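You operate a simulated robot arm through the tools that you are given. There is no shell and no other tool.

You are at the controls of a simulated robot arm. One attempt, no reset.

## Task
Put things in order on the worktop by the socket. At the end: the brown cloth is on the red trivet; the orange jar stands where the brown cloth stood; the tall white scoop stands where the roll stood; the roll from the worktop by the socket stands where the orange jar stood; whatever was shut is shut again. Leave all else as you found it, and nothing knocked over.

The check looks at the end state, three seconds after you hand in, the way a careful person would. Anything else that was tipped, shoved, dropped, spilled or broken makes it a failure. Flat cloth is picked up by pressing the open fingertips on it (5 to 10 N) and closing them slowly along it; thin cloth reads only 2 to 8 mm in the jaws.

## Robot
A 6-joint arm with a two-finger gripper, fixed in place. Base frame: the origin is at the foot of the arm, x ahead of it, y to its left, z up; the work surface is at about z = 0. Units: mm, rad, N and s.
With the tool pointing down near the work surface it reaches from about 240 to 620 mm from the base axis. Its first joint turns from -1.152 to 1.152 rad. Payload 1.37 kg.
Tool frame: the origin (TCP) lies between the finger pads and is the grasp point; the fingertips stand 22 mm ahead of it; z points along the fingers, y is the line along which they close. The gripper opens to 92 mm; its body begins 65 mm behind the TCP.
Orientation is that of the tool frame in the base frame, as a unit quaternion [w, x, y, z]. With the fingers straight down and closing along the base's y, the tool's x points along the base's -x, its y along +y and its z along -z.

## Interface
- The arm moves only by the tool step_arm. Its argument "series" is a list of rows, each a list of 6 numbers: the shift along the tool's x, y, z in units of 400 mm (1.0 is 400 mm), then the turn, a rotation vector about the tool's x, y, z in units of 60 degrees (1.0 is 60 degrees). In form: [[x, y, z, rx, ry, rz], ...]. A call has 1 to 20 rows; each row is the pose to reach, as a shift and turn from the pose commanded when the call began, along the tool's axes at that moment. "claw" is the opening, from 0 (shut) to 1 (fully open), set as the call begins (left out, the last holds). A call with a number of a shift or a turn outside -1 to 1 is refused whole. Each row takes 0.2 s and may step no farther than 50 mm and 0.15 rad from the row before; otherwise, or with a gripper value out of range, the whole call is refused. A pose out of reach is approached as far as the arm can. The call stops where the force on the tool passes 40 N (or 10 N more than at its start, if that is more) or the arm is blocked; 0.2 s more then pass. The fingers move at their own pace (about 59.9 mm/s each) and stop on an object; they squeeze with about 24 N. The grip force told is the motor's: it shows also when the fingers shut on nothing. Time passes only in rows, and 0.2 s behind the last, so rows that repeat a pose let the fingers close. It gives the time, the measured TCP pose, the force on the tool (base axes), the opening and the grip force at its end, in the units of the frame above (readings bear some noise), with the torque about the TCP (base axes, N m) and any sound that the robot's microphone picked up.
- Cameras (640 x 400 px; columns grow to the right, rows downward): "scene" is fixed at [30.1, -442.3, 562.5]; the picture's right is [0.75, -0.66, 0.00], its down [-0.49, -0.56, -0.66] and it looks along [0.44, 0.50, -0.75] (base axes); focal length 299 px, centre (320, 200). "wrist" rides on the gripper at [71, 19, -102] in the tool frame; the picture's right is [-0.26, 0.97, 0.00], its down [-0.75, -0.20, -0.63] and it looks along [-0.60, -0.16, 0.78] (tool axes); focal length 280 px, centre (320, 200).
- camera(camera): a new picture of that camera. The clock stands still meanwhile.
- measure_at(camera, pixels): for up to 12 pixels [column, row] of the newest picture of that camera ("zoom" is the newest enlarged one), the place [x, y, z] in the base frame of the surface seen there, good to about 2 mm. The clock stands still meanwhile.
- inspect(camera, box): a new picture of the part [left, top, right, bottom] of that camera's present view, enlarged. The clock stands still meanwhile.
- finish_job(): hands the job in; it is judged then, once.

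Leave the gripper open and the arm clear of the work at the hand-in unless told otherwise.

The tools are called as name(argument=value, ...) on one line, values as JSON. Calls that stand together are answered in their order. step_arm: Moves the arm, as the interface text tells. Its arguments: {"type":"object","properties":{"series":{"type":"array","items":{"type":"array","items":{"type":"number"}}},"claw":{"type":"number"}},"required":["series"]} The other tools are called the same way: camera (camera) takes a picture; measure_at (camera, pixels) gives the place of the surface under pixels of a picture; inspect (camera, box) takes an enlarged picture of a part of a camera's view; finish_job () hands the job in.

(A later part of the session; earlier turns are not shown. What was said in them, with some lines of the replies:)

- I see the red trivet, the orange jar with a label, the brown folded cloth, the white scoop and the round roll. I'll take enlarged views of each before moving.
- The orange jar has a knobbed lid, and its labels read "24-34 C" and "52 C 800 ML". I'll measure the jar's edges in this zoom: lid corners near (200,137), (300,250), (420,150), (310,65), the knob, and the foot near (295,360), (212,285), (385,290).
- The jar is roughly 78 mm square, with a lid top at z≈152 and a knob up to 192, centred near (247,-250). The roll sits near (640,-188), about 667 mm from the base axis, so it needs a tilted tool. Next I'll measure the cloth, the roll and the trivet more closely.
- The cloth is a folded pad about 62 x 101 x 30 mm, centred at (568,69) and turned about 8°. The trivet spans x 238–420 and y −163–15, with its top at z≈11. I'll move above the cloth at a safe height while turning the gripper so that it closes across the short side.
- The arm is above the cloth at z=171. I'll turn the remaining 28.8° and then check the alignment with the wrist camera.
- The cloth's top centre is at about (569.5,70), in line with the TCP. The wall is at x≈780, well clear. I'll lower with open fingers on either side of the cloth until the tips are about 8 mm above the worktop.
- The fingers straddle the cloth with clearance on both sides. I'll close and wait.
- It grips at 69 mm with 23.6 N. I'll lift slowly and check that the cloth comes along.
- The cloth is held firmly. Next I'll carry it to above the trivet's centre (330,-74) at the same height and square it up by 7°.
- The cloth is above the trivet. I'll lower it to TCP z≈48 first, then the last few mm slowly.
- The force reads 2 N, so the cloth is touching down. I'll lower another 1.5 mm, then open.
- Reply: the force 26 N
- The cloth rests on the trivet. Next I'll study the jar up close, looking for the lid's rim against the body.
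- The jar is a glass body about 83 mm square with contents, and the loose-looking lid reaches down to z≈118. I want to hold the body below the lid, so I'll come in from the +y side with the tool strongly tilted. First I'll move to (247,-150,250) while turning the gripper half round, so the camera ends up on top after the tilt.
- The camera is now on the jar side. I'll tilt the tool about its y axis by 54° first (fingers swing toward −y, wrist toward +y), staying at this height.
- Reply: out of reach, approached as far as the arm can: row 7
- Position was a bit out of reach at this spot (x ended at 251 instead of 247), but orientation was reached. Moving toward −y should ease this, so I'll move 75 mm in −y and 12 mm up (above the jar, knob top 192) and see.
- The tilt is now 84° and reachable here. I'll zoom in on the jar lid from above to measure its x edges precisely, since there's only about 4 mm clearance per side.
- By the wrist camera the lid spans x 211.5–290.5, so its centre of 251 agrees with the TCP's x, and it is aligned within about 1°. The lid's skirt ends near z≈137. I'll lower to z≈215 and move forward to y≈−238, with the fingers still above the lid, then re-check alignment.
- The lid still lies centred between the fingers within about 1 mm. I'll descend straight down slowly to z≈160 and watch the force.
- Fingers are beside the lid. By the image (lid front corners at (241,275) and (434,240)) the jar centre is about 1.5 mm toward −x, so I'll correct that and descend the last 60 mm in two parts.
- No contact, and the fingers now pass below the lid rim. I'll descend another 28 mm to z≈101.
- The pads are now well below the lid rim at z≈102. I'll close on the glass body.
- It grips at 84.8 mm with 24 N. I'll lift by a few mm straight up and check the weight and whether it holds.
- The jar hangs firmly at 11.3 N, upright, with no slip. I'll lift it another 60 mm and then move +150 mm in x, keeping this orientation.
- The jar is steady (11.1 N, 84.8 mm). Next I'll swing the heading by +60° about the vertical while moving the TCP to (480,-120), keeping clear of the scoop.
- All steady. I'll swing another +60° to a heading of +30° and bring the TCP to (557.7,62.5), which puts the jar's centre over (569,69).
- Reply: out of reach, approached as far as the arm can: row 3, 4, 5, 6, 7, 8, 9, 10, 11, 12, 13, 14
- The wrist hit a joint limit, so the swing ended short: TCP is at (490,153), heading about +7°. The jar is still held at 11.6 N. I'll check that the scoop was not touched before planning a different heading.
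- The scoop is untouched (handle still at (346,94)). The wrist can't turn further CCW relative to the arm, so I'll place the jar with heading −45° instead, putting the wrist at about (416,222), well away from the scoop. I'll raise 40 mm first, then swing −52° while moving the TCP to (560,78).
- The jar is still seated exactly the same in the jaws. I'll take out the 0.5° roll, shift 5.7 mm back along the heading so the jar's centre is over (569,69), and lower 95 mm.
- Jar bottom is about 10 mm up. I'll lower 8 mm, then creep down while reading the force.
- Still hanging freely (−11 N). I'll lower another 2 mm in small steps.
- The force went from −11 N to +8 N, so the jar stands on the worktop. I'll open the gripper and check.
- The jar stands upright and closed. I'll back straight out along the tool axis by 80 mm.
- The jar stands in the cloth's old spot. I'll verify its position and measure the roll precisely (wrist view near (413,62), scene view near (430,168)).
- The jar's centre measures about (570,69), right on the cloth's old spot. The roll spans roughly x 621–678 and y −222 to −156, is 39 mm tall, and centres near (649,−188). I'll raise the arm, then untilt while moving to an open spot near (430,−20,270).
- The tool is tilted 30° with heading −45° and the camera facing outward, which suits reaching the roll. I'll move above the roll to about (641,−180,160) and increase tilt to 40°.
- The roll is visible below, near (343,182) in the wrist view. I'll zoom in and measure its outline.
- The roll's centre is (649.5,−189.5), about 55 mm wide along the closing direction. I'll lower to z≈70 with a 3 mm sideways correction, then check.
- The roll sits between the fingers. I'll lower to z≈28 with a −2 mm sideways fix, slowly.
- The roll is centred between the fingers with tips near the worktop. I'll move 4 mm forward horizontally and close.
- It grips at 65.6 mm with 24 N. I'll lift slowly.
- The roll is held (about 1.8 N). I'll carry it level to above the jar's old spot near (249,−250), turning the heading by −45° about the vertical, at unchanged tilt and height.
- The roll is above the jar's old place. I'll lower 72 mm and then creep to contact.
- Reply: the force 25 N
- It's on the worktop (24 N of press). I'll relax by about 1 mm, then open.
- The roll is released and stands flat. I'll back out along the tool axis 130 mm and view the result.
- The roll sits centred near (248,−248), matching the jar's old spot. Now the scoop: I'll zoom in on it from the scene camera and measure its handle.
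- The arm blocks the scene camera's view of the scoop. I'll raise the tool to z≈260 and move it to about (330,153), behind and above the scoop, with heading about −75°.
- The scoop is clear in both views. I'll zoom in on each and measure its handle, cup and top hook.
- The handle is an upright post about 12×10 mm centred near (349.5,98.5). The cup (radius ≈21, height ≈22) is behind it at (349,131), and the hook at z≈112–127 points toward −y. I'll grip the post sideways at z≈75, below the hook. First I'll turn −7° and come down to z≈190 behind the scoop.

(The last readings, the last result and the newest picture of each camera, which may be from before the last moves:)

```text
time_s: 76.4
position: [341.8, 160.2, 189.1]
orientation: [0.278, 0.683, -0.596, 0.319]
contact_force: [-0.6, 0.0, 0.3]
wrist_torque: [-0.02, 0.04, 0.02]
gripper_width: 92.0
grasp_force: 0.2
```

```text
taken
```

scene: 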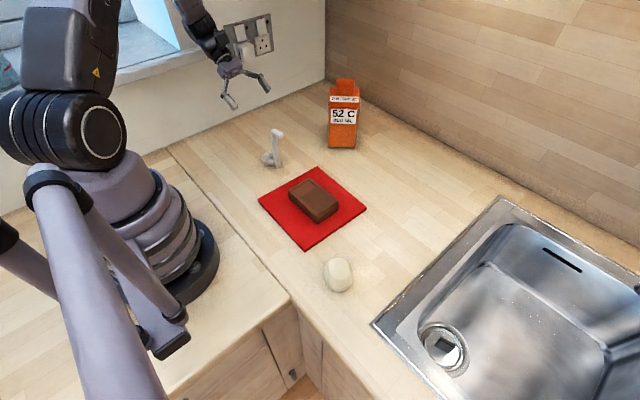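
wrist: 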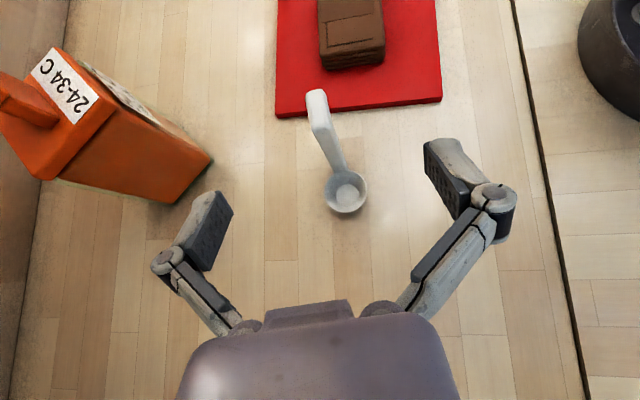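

Aligned: heading −82°, tilt 50°. I'll descend vertically to the pre-grasp point (341,159,126), still about 40 mm behind the post.

step_arm(series=[[-0.0297, 0.0006, 0.0256, 0, 0, 0], [-0.0594, 0.0012, 0.0513, 0, 0, 0], [-0.0891, 0.0017, 0.0769, 0, 0, 0], [-0.1188, 0.0023, 0.1025, 0, 0, 0]])

camera(camera="wrist")

inspect(camera="scene", box=[190, 40, 330, 180])

```text
time_s: 77.4
position: [341.7, 159.6, 125.4]
orientation: [0.278, 0.683, -0.595, 0.319]
contact_force: [0.0, 0.7, -1.5]
wrist_torque: [-0.03, -0.01, -0.01]
gripper_width: 91.9
grasp_force: 0.0
```

```text
taken
```

wrist: 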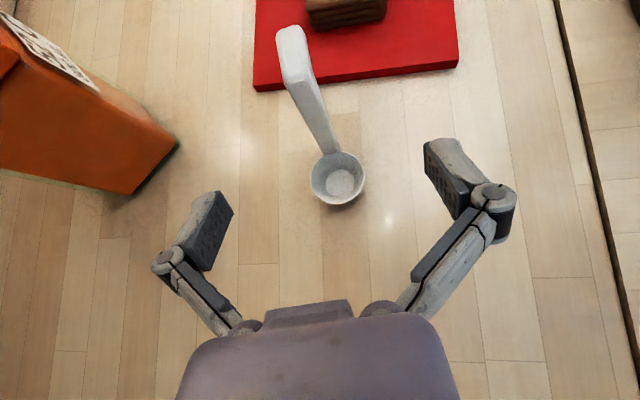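

```text
2.86 times, centred on (260, 110) of scene
```

zoom: 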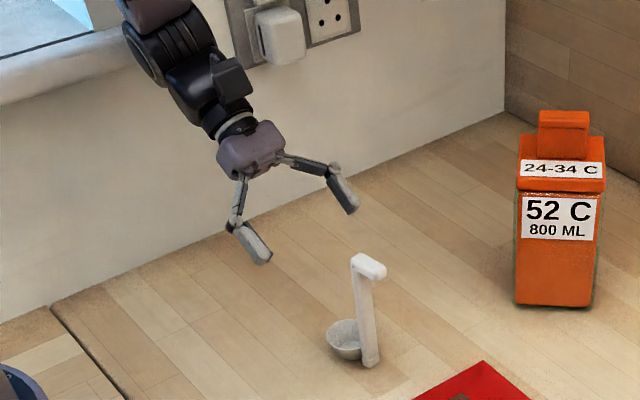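

I'll zoom in on the post in the wrist view to check the sideways offset (axis should meet the post near (320,113)).

inspect(camera="wrist", box=[260, 20, 380, 220])

measure_at(camera="wrist", pixels=[[312, 113], [318, 125], [308, 105], [325, 140], [306, 113], [318, 113], [302, 95], [312, 95], [300, 70], [310, 70], [298, 35], [337, 180]])

```text
2.00 times, centred on (320, 120) of wrist
```

zoom: 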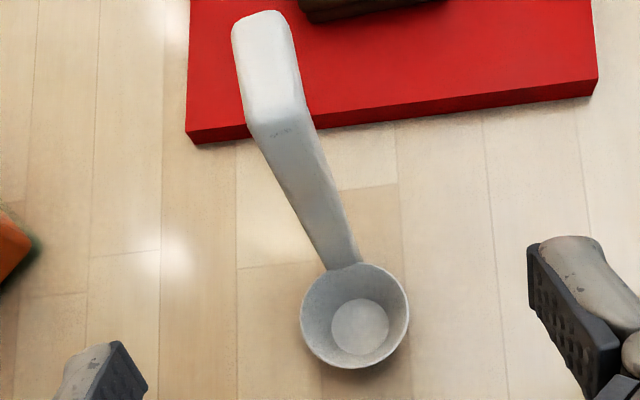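

```text
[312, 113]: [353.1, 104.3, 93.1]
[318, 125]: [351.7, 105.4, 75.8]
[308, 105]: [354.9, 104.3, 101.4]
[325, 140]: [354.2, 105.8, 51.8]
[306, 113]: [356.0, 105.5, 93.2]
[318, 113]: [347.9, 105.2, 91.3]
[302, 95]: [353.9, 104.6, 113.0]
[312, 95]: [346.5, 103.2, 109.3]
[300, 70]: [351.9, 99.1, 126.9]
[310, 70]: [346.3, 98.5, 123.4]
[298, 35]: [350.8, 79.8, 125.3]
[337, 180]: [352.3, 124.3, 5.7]
```

The post's centre is about 3 mm toward +x of the tool plane. I'll shift by that and advance 79 mm along the tool axis until the post is between the pads.

step_arm(series=[[0, -0.0065, 0.02, 0, 0, 0], [0.0003, -0.0065, 0.06, 0, 0, 0], [0.0006, -0.0065, 0.1, 0, 0, 0], [0.0009, -0.0065, 0.14, 0, 0, 0], [0.0012, -0.0065, 0.17, 0, 0, 0], [0.0015, -0.0065, 0.198, 0, 0, 0]])

camera(camera="wrist")

inspect(camera="scene", box=[220, 80, 330, 180])

```text
time_s: 78.8
position: [352.5, 100.4, 74.9]
orientation: [0.277, 0.683, -0.596, 0.319]
contact_force: [-1.2, -0.6, 0.0]
wrist_torque: [-0.01, -0.02, -0.01]
gripper_width: 92.1
grasp_force: 0.1
```

```text
taken
```

wrist: 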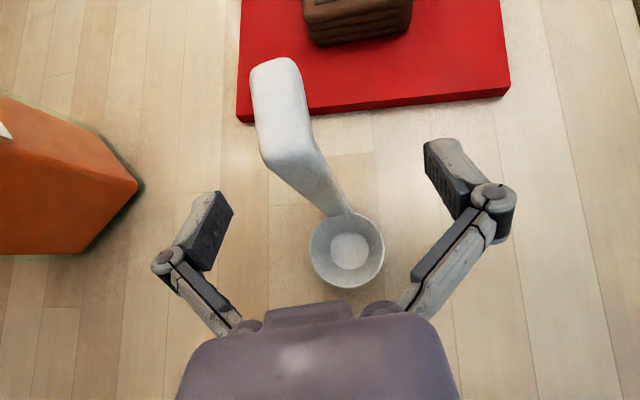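

```text
4.00 times, centred on (275, 130) of scene
```

zoom: 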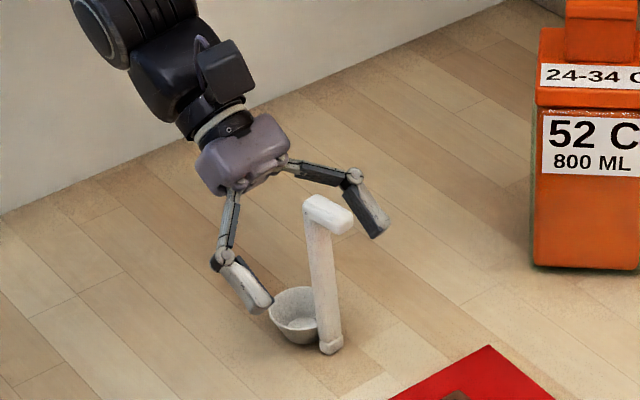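

The post is between the pads, centred on the TCP pixel. I'll close on it.

step_arm(series=[[0, 0, 0, 0, 0, 0], [0, 0, 0, 0, 0, 0], [0, 0, 0, 0, 0, 0], [0, 0, 0, 0, 0, 0], [0, 0, 0, 0, 0, 0], [0, 0, 0, 0, 0, 0]], claw=0)

camera(camera="wrist")

inspect(camera="scene", box=[220, 80, 330, 180])

```text
time_s: 80.2
position: [352.0, 99.6, 75.7]
orientation: [0.277, 0.684, -0.595, 0.319]
contact_force: [0.3, -1.3, 0.0]
wrist_torque: [0.03, -0.03, 0.0]
gripper_width: 14.2
grasp_force: 23.8
```

```text
taken
```

wrist: 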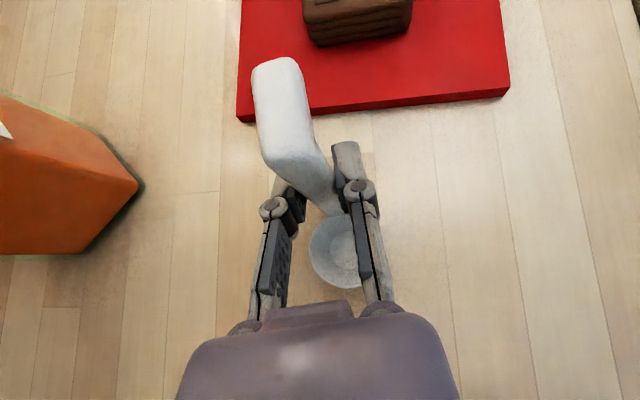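

```text
4.00 times, centred on (275, 130) of scene
```

zoom: 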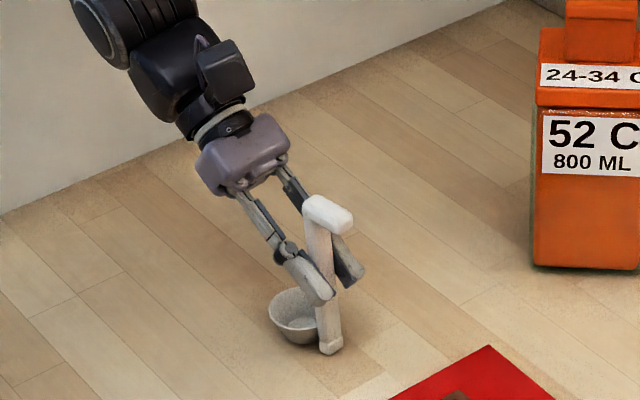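

It grips the post at 14.2 mm and 24 N, and the scoop stayed in place. I'll lift it straight up 80 mm.

step_arm(series=[[0.0096, 0, -0.008, 0, 0, 0], [0.0288, 0, -0.0241, 0, 0, 0], [0.0575, 0, -0.0482, 0, 0, 0], [0.0863, 0, -0.0723, 0, 0, 0], [0.1151, 0, -0.0965, 0, 0, 0], [0.1534, 0, -0.1286, 0, 0, 0]])

camera(camera="wrist")

inspect(camera="scene", box=[220, 50, 340, 180])

```text
time_s: 81.6
position: [351.2, 98.2, 153.8]
orientation: [0.277, 0.683, -0.596, 0.318]
contact_force: [-0.2, 0.1, -0.1]
wrist_torque: [-0.01, 0.0, 0.02]
gripper_width: 14.3
grasp_force: 24.2
```

```text
taken
```

wrist: 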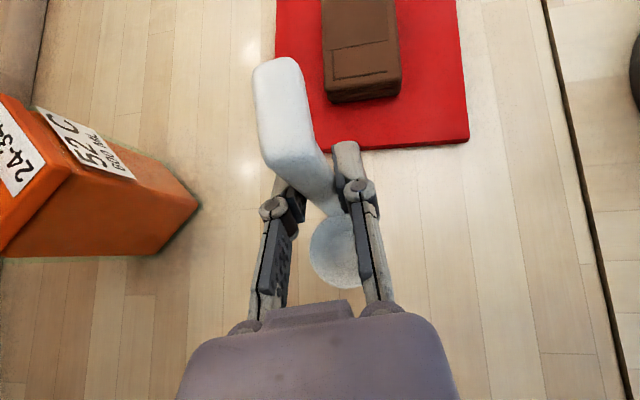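

```text
3.08 times, centred on (280, 115) of scene
```

zoom: 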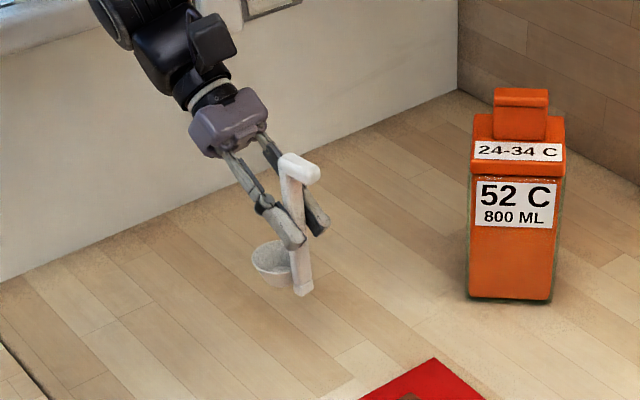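

The scoop is lifted, upright. I'll carry it first to (420,−100,155), away from the jar, turning the heading by +18°.

step_arm(series=[[0.0333, -0.0103, 0.0393, 0.023, 0, -0.0193], [0.0665, -0.0206, 0.0785, 0.046, 0, -0.0386], [0.0998, -0.0309, 0.1178, 0.069, 0, -0.0579], [0.133, -0.0412, 0.157, 0.092, 0, -0.0772], [0.1663, -0.0515, 0.1963, 0.1151, 0, -0.0965], [0.1996, -0.0617, 0.2356, 0.1381, 0, -0.1157], [0.2328, -0.072, 0.2748, 0.1611, 0, -0.135], [0.2661, -0.0823, 0.3141, 0.1841, 0, -0.1543], [0.2993, -0.0926, 0.3533, 0.2071, 0, -0.1736], [0.3326, -0.1029, 0.3926, 0.2301, 0, -0.1929]])

camera(camera="scene")

camera(camera="wrist")

```text
time_s: 83.8
position: [420.6, -99.8, 155.4]
orientation: [0.226, 0.768, -0.482, 0.357]
contact_force: [0.0, -0.4, -0.9]
wrist_torque: [-0.02, -0.02, 0.02]
gripper_width: 14.1
grasp_force: 23.9
```

```text
taken
```

scene: 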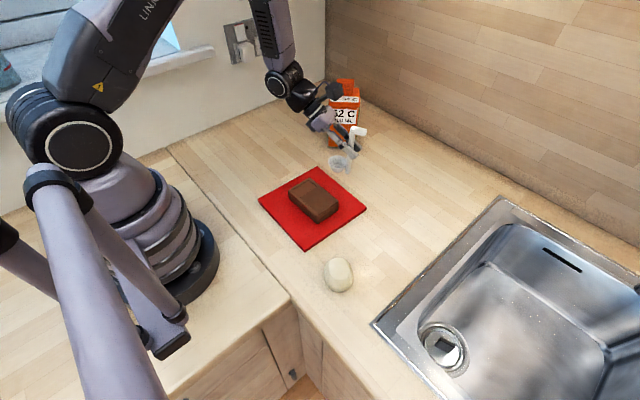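

```text
taken
```

wrist: 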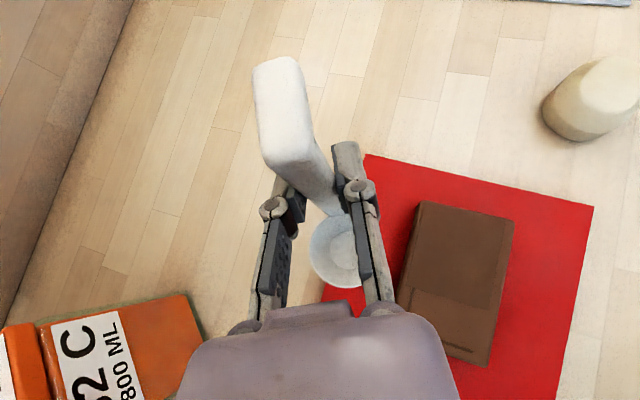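

Everything is clear. I'll carry on to above the roll's old place: post over (662,−205), so the scoop's middle lands on (649.5,−189.5), turning another +18°.

step_arm(series=[[0.0268, -0.0358, 0.0318, 0.0196, 0, -0.0165], [0.0536, -0.0717, 0.0636, 0.0392, 0, -0.0329], [0.0804, -0.1075, 0.0953, 0.0588, 0, -0.0494], [0.1072, -0.1433, 0.1271, 0.0783, 0, -0.0659], [0.134, -0.1792, 0.1589, 0.0979, 0, -0.0823], [0.1608, -0.215, 0.1907, 0.1175, 0, -0.0988], [0.1875, -0.2508, 0.2224, 0.1371, 0, -0.1153], [0.2143, -0.2867, 0.2542, 0.1567, 0, -0.1317], [0.2411, -0.3225, 0.286, 0.1763, 0.0005, -0.1482], [0.2679, -0.3583, 0.3178, 0.1958, 0.0005, -0.1647], [0.2947, -0.3942, 0.3495, 0.2154, 0.0007, -0.1811], [0.3215, -0.43, 0.3813, 0.235, 0.0009, -0.1976]])

camera(camera="scene")

camera(camera="wrist")

```text
time_s: 86.4
position: [663.7, -202.5, 156.6]
orientation: [0.164, 0.835, -0.351, 0.39]
contact_force: [0.4, 0.0, 0.7]
wrist_torque: [0.05, 0.0, -0.01]
gripper_width: 14.1
grasp_force: 24.6
```

```text
taken
```

scene: 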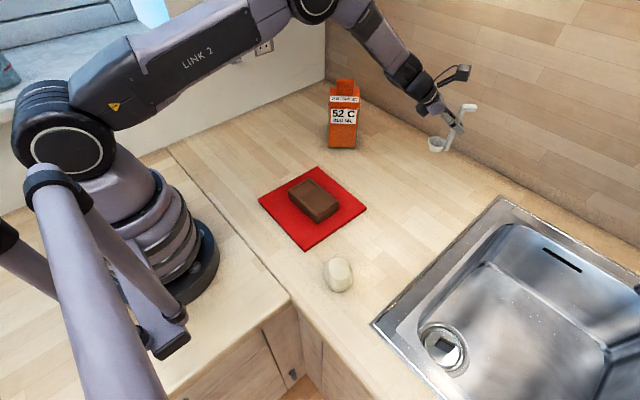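

```text
taken
```

wrist: 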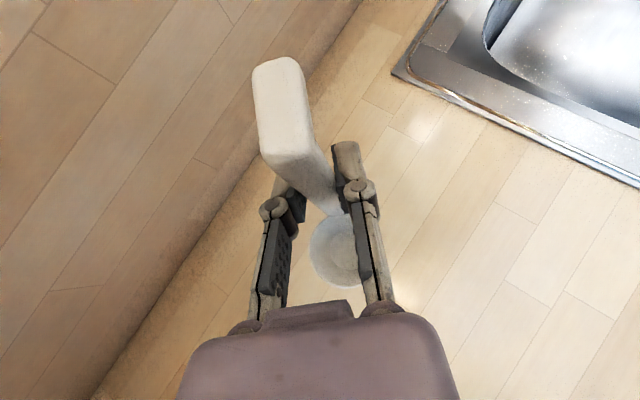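

It's at (664,−202.5,157) and upright. I'll lower 72 mm with a small correction, then creep to contact.

step_arm(series=[[-0.0274, 0.0015, 0.0233, 0, 0, 0], [-0.0548, 0.003, 0.0466, 0, 0, 0], [-0.0822, 0.0044, 0.0699, 0, 0, 0], [-0.1096, 0.0059, 0.0932, 0, 0, 0], [-0.1279, 0.0074, 0.1087, 0, 0, 0], [-0.137, 0.0074, 0.1165, 0, 0, 0], [-0.137, 0.0074, 0.1165, 0, 0, 0]])

inspect(camera="scene", box=[380, 50, 500, 190])

```text
time_s: 88.0
position: [661.2, -206.2, 85.7]
orientation: [0.164, 0.835, -0.352, 0.39]
contact_force: [-0.6, 0.3, -0.5]
wrist_torque: [0.02, 0.03, 0.0]
gripper_width: 14.3
grasp_force: 24.2
```

```text
2.86 times, centred on (440, 120) of scene
```

zoom: 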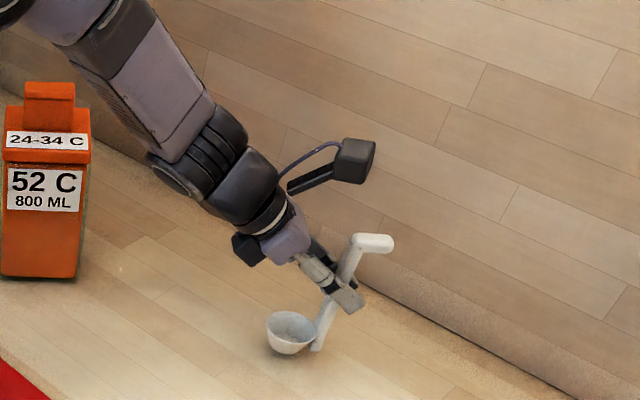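

step_arm(series=[[-0.0058, 0, 0.0048, 0, 0, 0], [-0.0115, 0, 0.0096, 0, 0, 0], [-0.0153, 0, 0.0128, 0, 0, 0], [-0.0153, 0, 0.0128, 0, 0, 0]])

step_arm(series=[[-0.0019, 0, 0.0016, 0, 0, 0], [-0.0019, 0, 0.0016, 0, 0, 0]])

```text
time_s: 89.0
position: [662.1, -203.9, 77.1]
orientation: [0.164, 0.835, -0.352, 0.39]
contact_force: [-0.4, -0.3, 0.0]
wrist_torque: [-0.03, 0.02, 0.02]
gripper_width: 14.3
grasp_force: 24.1
```

```text
time_s: 89.6
position: [661.2, -204.3, 75.0]
orientation: [0.164, 0.835, -0.352, 0.39]
contact_force: [-0.8, 0.0, 0.1]
wrist_torque: [-0.01, 0.01, 0.01]
gripper_width: 14.2
grasp_force: 23.6
```

No contact yet; I'll creep in 0.7 mm steps.

step_arm(series=[[-0.0014, 0, 0.0011, 0, 0, 0], [-0.0014, 0, 0.0011, 0, 0, 0]])

step_arm(series=[[-0.0014, 0, 0.0011, 0, 0, 0], [-0.0014, 0, 0.0011, 0, 0, 0]])

```text
time_s: 90.2
position: [660.3, -205.1, 75.4]
orientation: [0.165, 0.835, -0.352, 0.39]
contact_force: [-0.5, -0.4, 0.3]
wrist_torque: [0.0, 0.01, 0.0]
gripper_width: 14.5
grasp_force: 23.4
```

```text
time_s: 90.8
position: [661.1, -205.7, 75.7]
orientation: [0.164, 0.835, -0.351, 0.391]
contact_force: [-0.8, 1.4, 3.2]
wrist_torque: [0.14, 0.08, 0.0]
gripper_width: 14.1
grasp_force: 23.9
```

Contact at 3 N. I'll lower another 0.5 mm to seat it, and then open.

step_arm(series=[[-0.001, 0, 0.0008, 0, 0, 0], [-0.001, 0, 0.0008, 0, 0, 0]])

inspect(camera="scene", box=[400, 90, 480, 180])

```text
time_s: 91.4
position: [663.1, -205.7, 75.2]
orientation: [0.163, 0.835, -0.351, 0.391]
contact_force: [-1.5, 1.6, 9.7]
wrist_torque: [0.17, 0.13, 0.02]
gripper_width: 14.6
grasp_force: 24.5
```

```text
4.44 times, centred on (440, 135) of scene
```

zoom: 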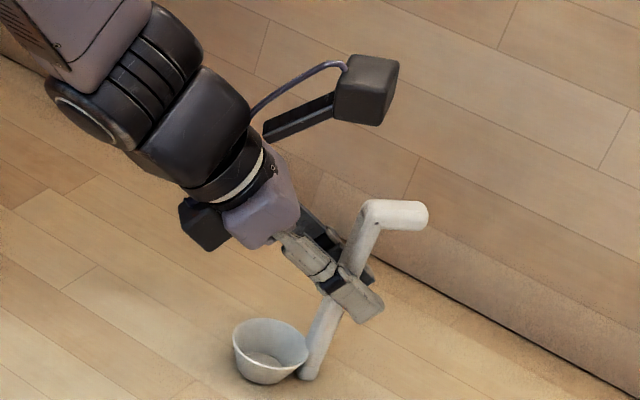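

The support force is now centred under the scoop (9.7 N), so it is seated. I'll open the gripper.

step_arm(series=[[0, 0, 0, 0, 0, 0], [0, 0, 0, 0, 0, 0], [0, 0, 0, 0, 0, 0], [0, 0, 0, 0, 0, 0], [0, 0, 0, 0, 0, 0]], claw=1)

camera(camera="wrist")

inspect(camera="scene", box=[400, 90, 480, 180])

```text
time_s: 92.6
position: [661.4, -205.3, 74.5]
orientation: [0.164, 0.835, -0.352, 0.39]
contact_force: [-0.4, 0.2, 0.3]
wrist_torque: [0.0, 0.02, 0.01]
gripper_width: 91.9
grasp_force: 0.0
```

```text
taken
```

wrist: 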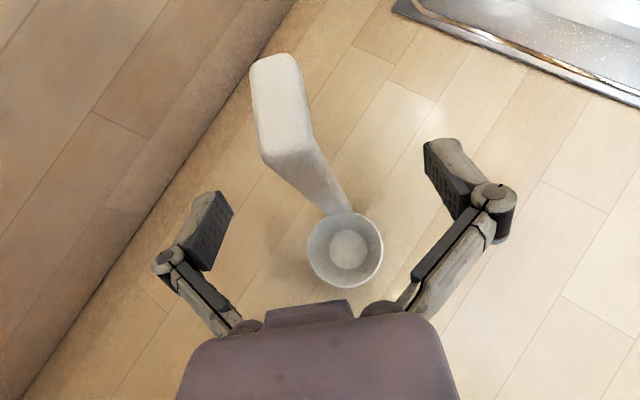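

```text
4.44 times, centred on (440, 135) of scene
```

zoom: 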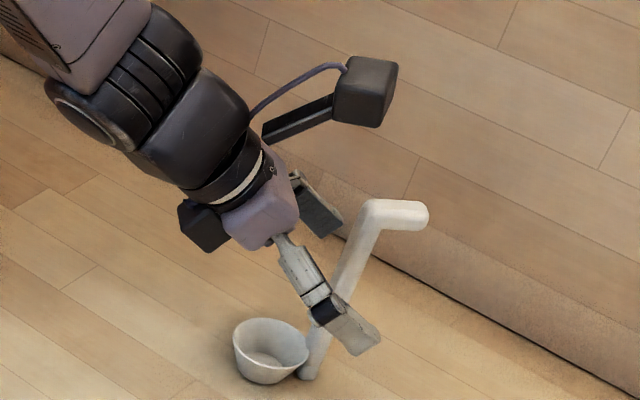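

The scoop stands freely. I'll back out straight along the tool axis by 120 mm.

step_arm(series=[[0, 0, -0.02, 0, 0, 0], [0, 0, -0.06, 0, 0, 0], [0, 0, -0.1, 0, 0, 0], [0, 0, -0.15, 0, 0, 0], [0, 0, -0.2, 0, 0, 0], [0, 0, -0.25, 0, 0, 0], [0, 0, -0.3, 0, 0, 0]])

camera(camera="wrist")

camera(camera="scene")

```text
time_s: 94.2
position: [596.7, -139.0, 151.4]
orientation: [0.164, 0.835, -0.351, 0.39]
contact_force: [0.3, -0.3, 1.0]
wrist_torque: [0.0, 0.02, 0.01]
gripper_width: 92.1
grasp_force: 0.0
```

```text
taken
```

wrist: 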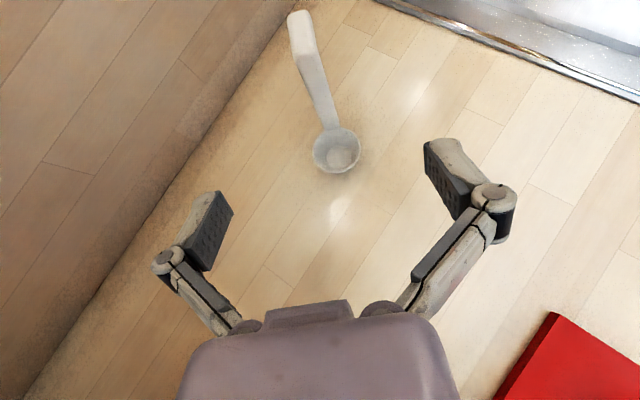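

```text
taken
```

scene: 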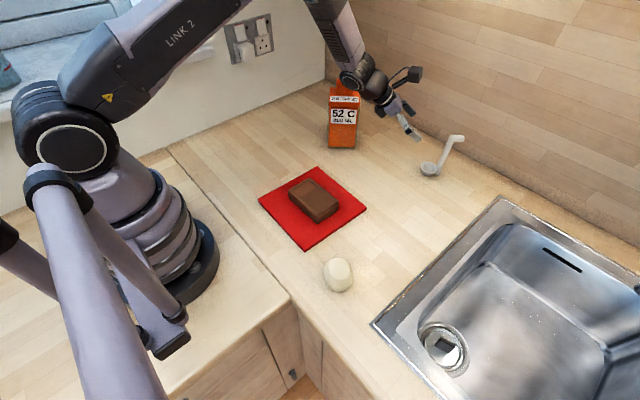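

All four are placed. I'll check the scoop's position with both cameras.

measure_at(camera="wrist", pixels=[[341, 155], [318, 152], [358, 152], [338, 172], [320, 100], [312, 60], [300, 25]])

inspect(camera="scene", box=[400, 120, 480, 190])

measure_at(camera="scene", pixels=[[428, 168], [422, 168], [438, 172], [443, 165], [450, 150], [458, 138]])

```text
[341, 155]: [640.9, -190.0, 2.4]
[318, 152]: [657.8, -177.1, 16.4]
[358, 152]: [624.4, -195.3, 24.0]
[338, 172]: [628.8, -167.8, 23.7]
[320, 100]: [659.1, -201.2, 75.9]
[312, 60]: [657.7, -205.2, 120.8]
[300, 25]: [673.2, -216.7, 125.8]
```

```text
5.71 times, centred on (440, 155) of scene
```

zoom: 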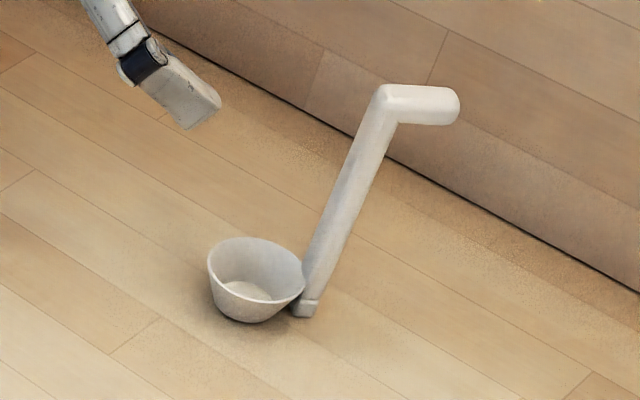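

```text
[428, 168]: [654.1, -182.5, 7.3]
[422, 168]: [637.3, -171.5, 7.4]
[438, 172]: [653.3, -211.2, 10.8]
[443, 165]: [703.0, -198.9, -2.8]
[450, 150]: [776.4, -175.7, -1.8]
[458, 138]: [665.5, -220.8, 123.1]
```

The cup is at about (641,−182) and the post at (660,−206), so the scoop's middle is at about (650,−193), where the roll stood. I'll now raise the arm and pull back clear of everything.

step_arm(series=[[0.0537, 0, -0.0449, 0, 0, 0], [0.1073, 0, -0.0898, 0, 0, 0], [0.161, 0, -0.1346, 0, 0, 0], [0.2146, 0, -0.1795, 0, 0, 0], [0.2683, 0, -0.2244, 0, 0, 0], [0.2286, 0.0224, -0.2718, 0, 0, 0], [0.1889, 0.0449, -0.3193, 0, 0, 0], [0.1491, 0.0673, -0.3667, 0, 0, 0], [0.1094, 0.0897, -0.4141, 0, 0, 0], [0.0697, 0.1121, -0.4615, 0, 0, 0], [0.0299, 0.1346, -0.509, 0, 0, 0], [-0.0098, 0.157, -0.5564, 0, 0, 0]])

camera(camera="scene")

camera(camera="wrist")

```text
time_s: 96.8
position: [431.8, -60.4, 287.8]
orientation: [0.164, 0.835, -0.352, 0.39]
contact_force: [0.1, 0.7, 0.2]
wrist_torque: [0.03, 0.0, 0.02]
gripper_width: 92.1
grasp_force: 0.2
```

```text
taken
```

scene: 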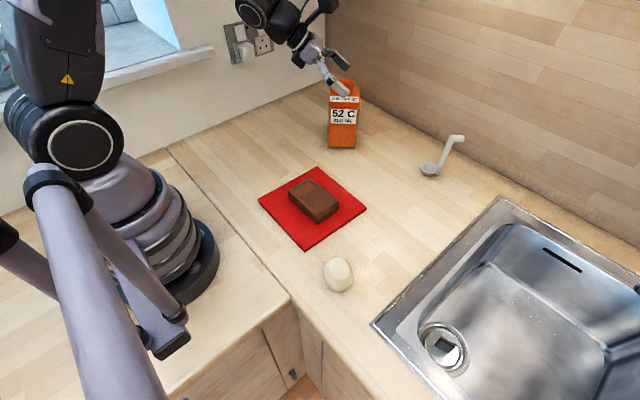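

```text
taken
```

wrist: 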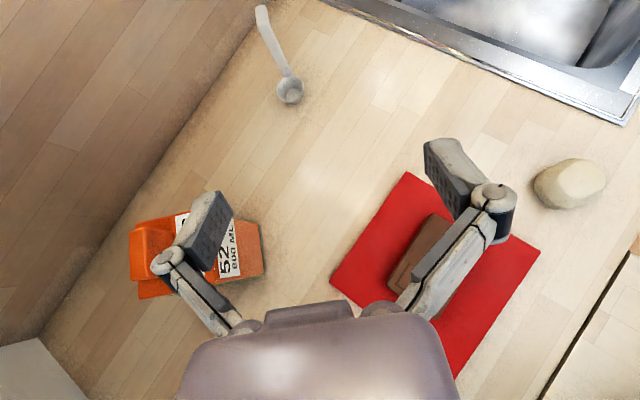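

The arm is clear and the trivet hasn't moved. One last zoom to check the jar's lid, the cloth, the roll and the scoop.

inspect(camera="scene", box=[240, 70, 480, 300])

inspect(camera="scene", box=[315, 75, 375, 155])

measure_at(camera="scene", pixels=[[317, 170], [262, 201], [306, 247], [312, 195], [338, 275], [343, 140]])

```text
1.74 times, centred on (360, 185) of scene
```

zoom: 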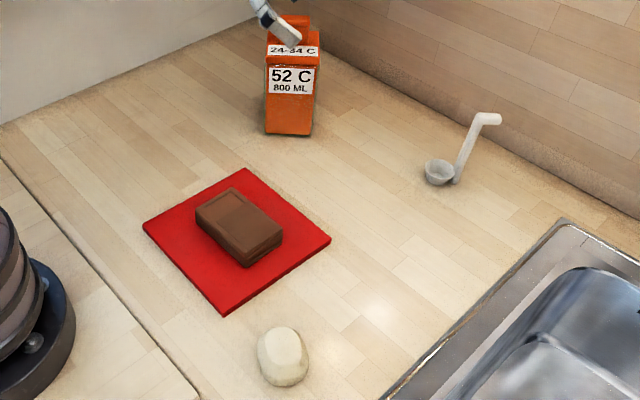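

```text
5.00 times, centred on (345, 115) of scene
```

zoom: 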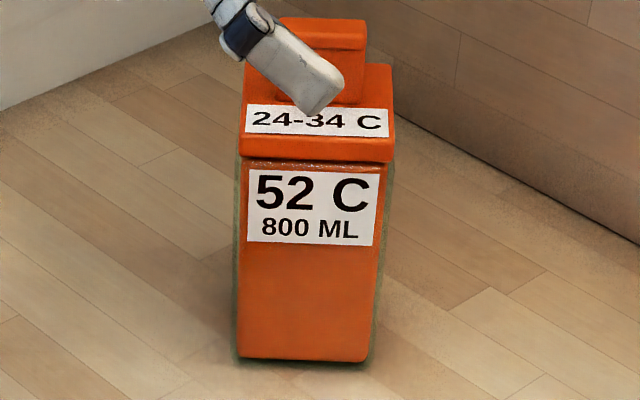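

```text
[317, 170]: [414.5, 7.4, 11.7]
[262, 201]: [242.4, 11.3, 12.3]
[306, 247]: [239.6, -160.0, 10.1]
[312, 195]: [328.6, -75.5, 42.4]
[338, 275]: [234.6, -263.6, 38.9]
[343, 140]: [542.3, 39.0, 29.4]
```

The final state checks out:
- The brown cloth lies on the red trivet, which hasn't moved.
- The orange jar stands closed where the cloth was.
- The roll is where the jar stood.
- The scoop stands upright where the roll was.

The gripper is open and the arm is clear. I'm handing in.

finish_job()

```text
The job is handed in.
```

I handed the job in with everything where you asked. I only saw that the hand-in was accepted, not how it was judged.

| Item | Where it is now |
|---|---|
| Brown cloth | On the red trivet, near its middle. The trivet did not move. |
| Orange jar | Upright where the cloth was, with its lid on |
| Roll | Where the jar stood, within about 2 mm |
| White scoop | Upright where the roll stood. Its middle is about 4 mm from the roll's old centre. |

- **Rotation:** the jar ended up turned 45° and the scoop 36° from how they first stood, because of how far the wrist could turn.
- **Wrist limit:** while carrying the jar, the wrist hit a joint limit and the arm stopped over the scoop instead of at the target. I checked the scoop; it had not been touched.
- **At hand-in:** nothing was knocked over. The gripper was open and the arm was raised clear of the objects.
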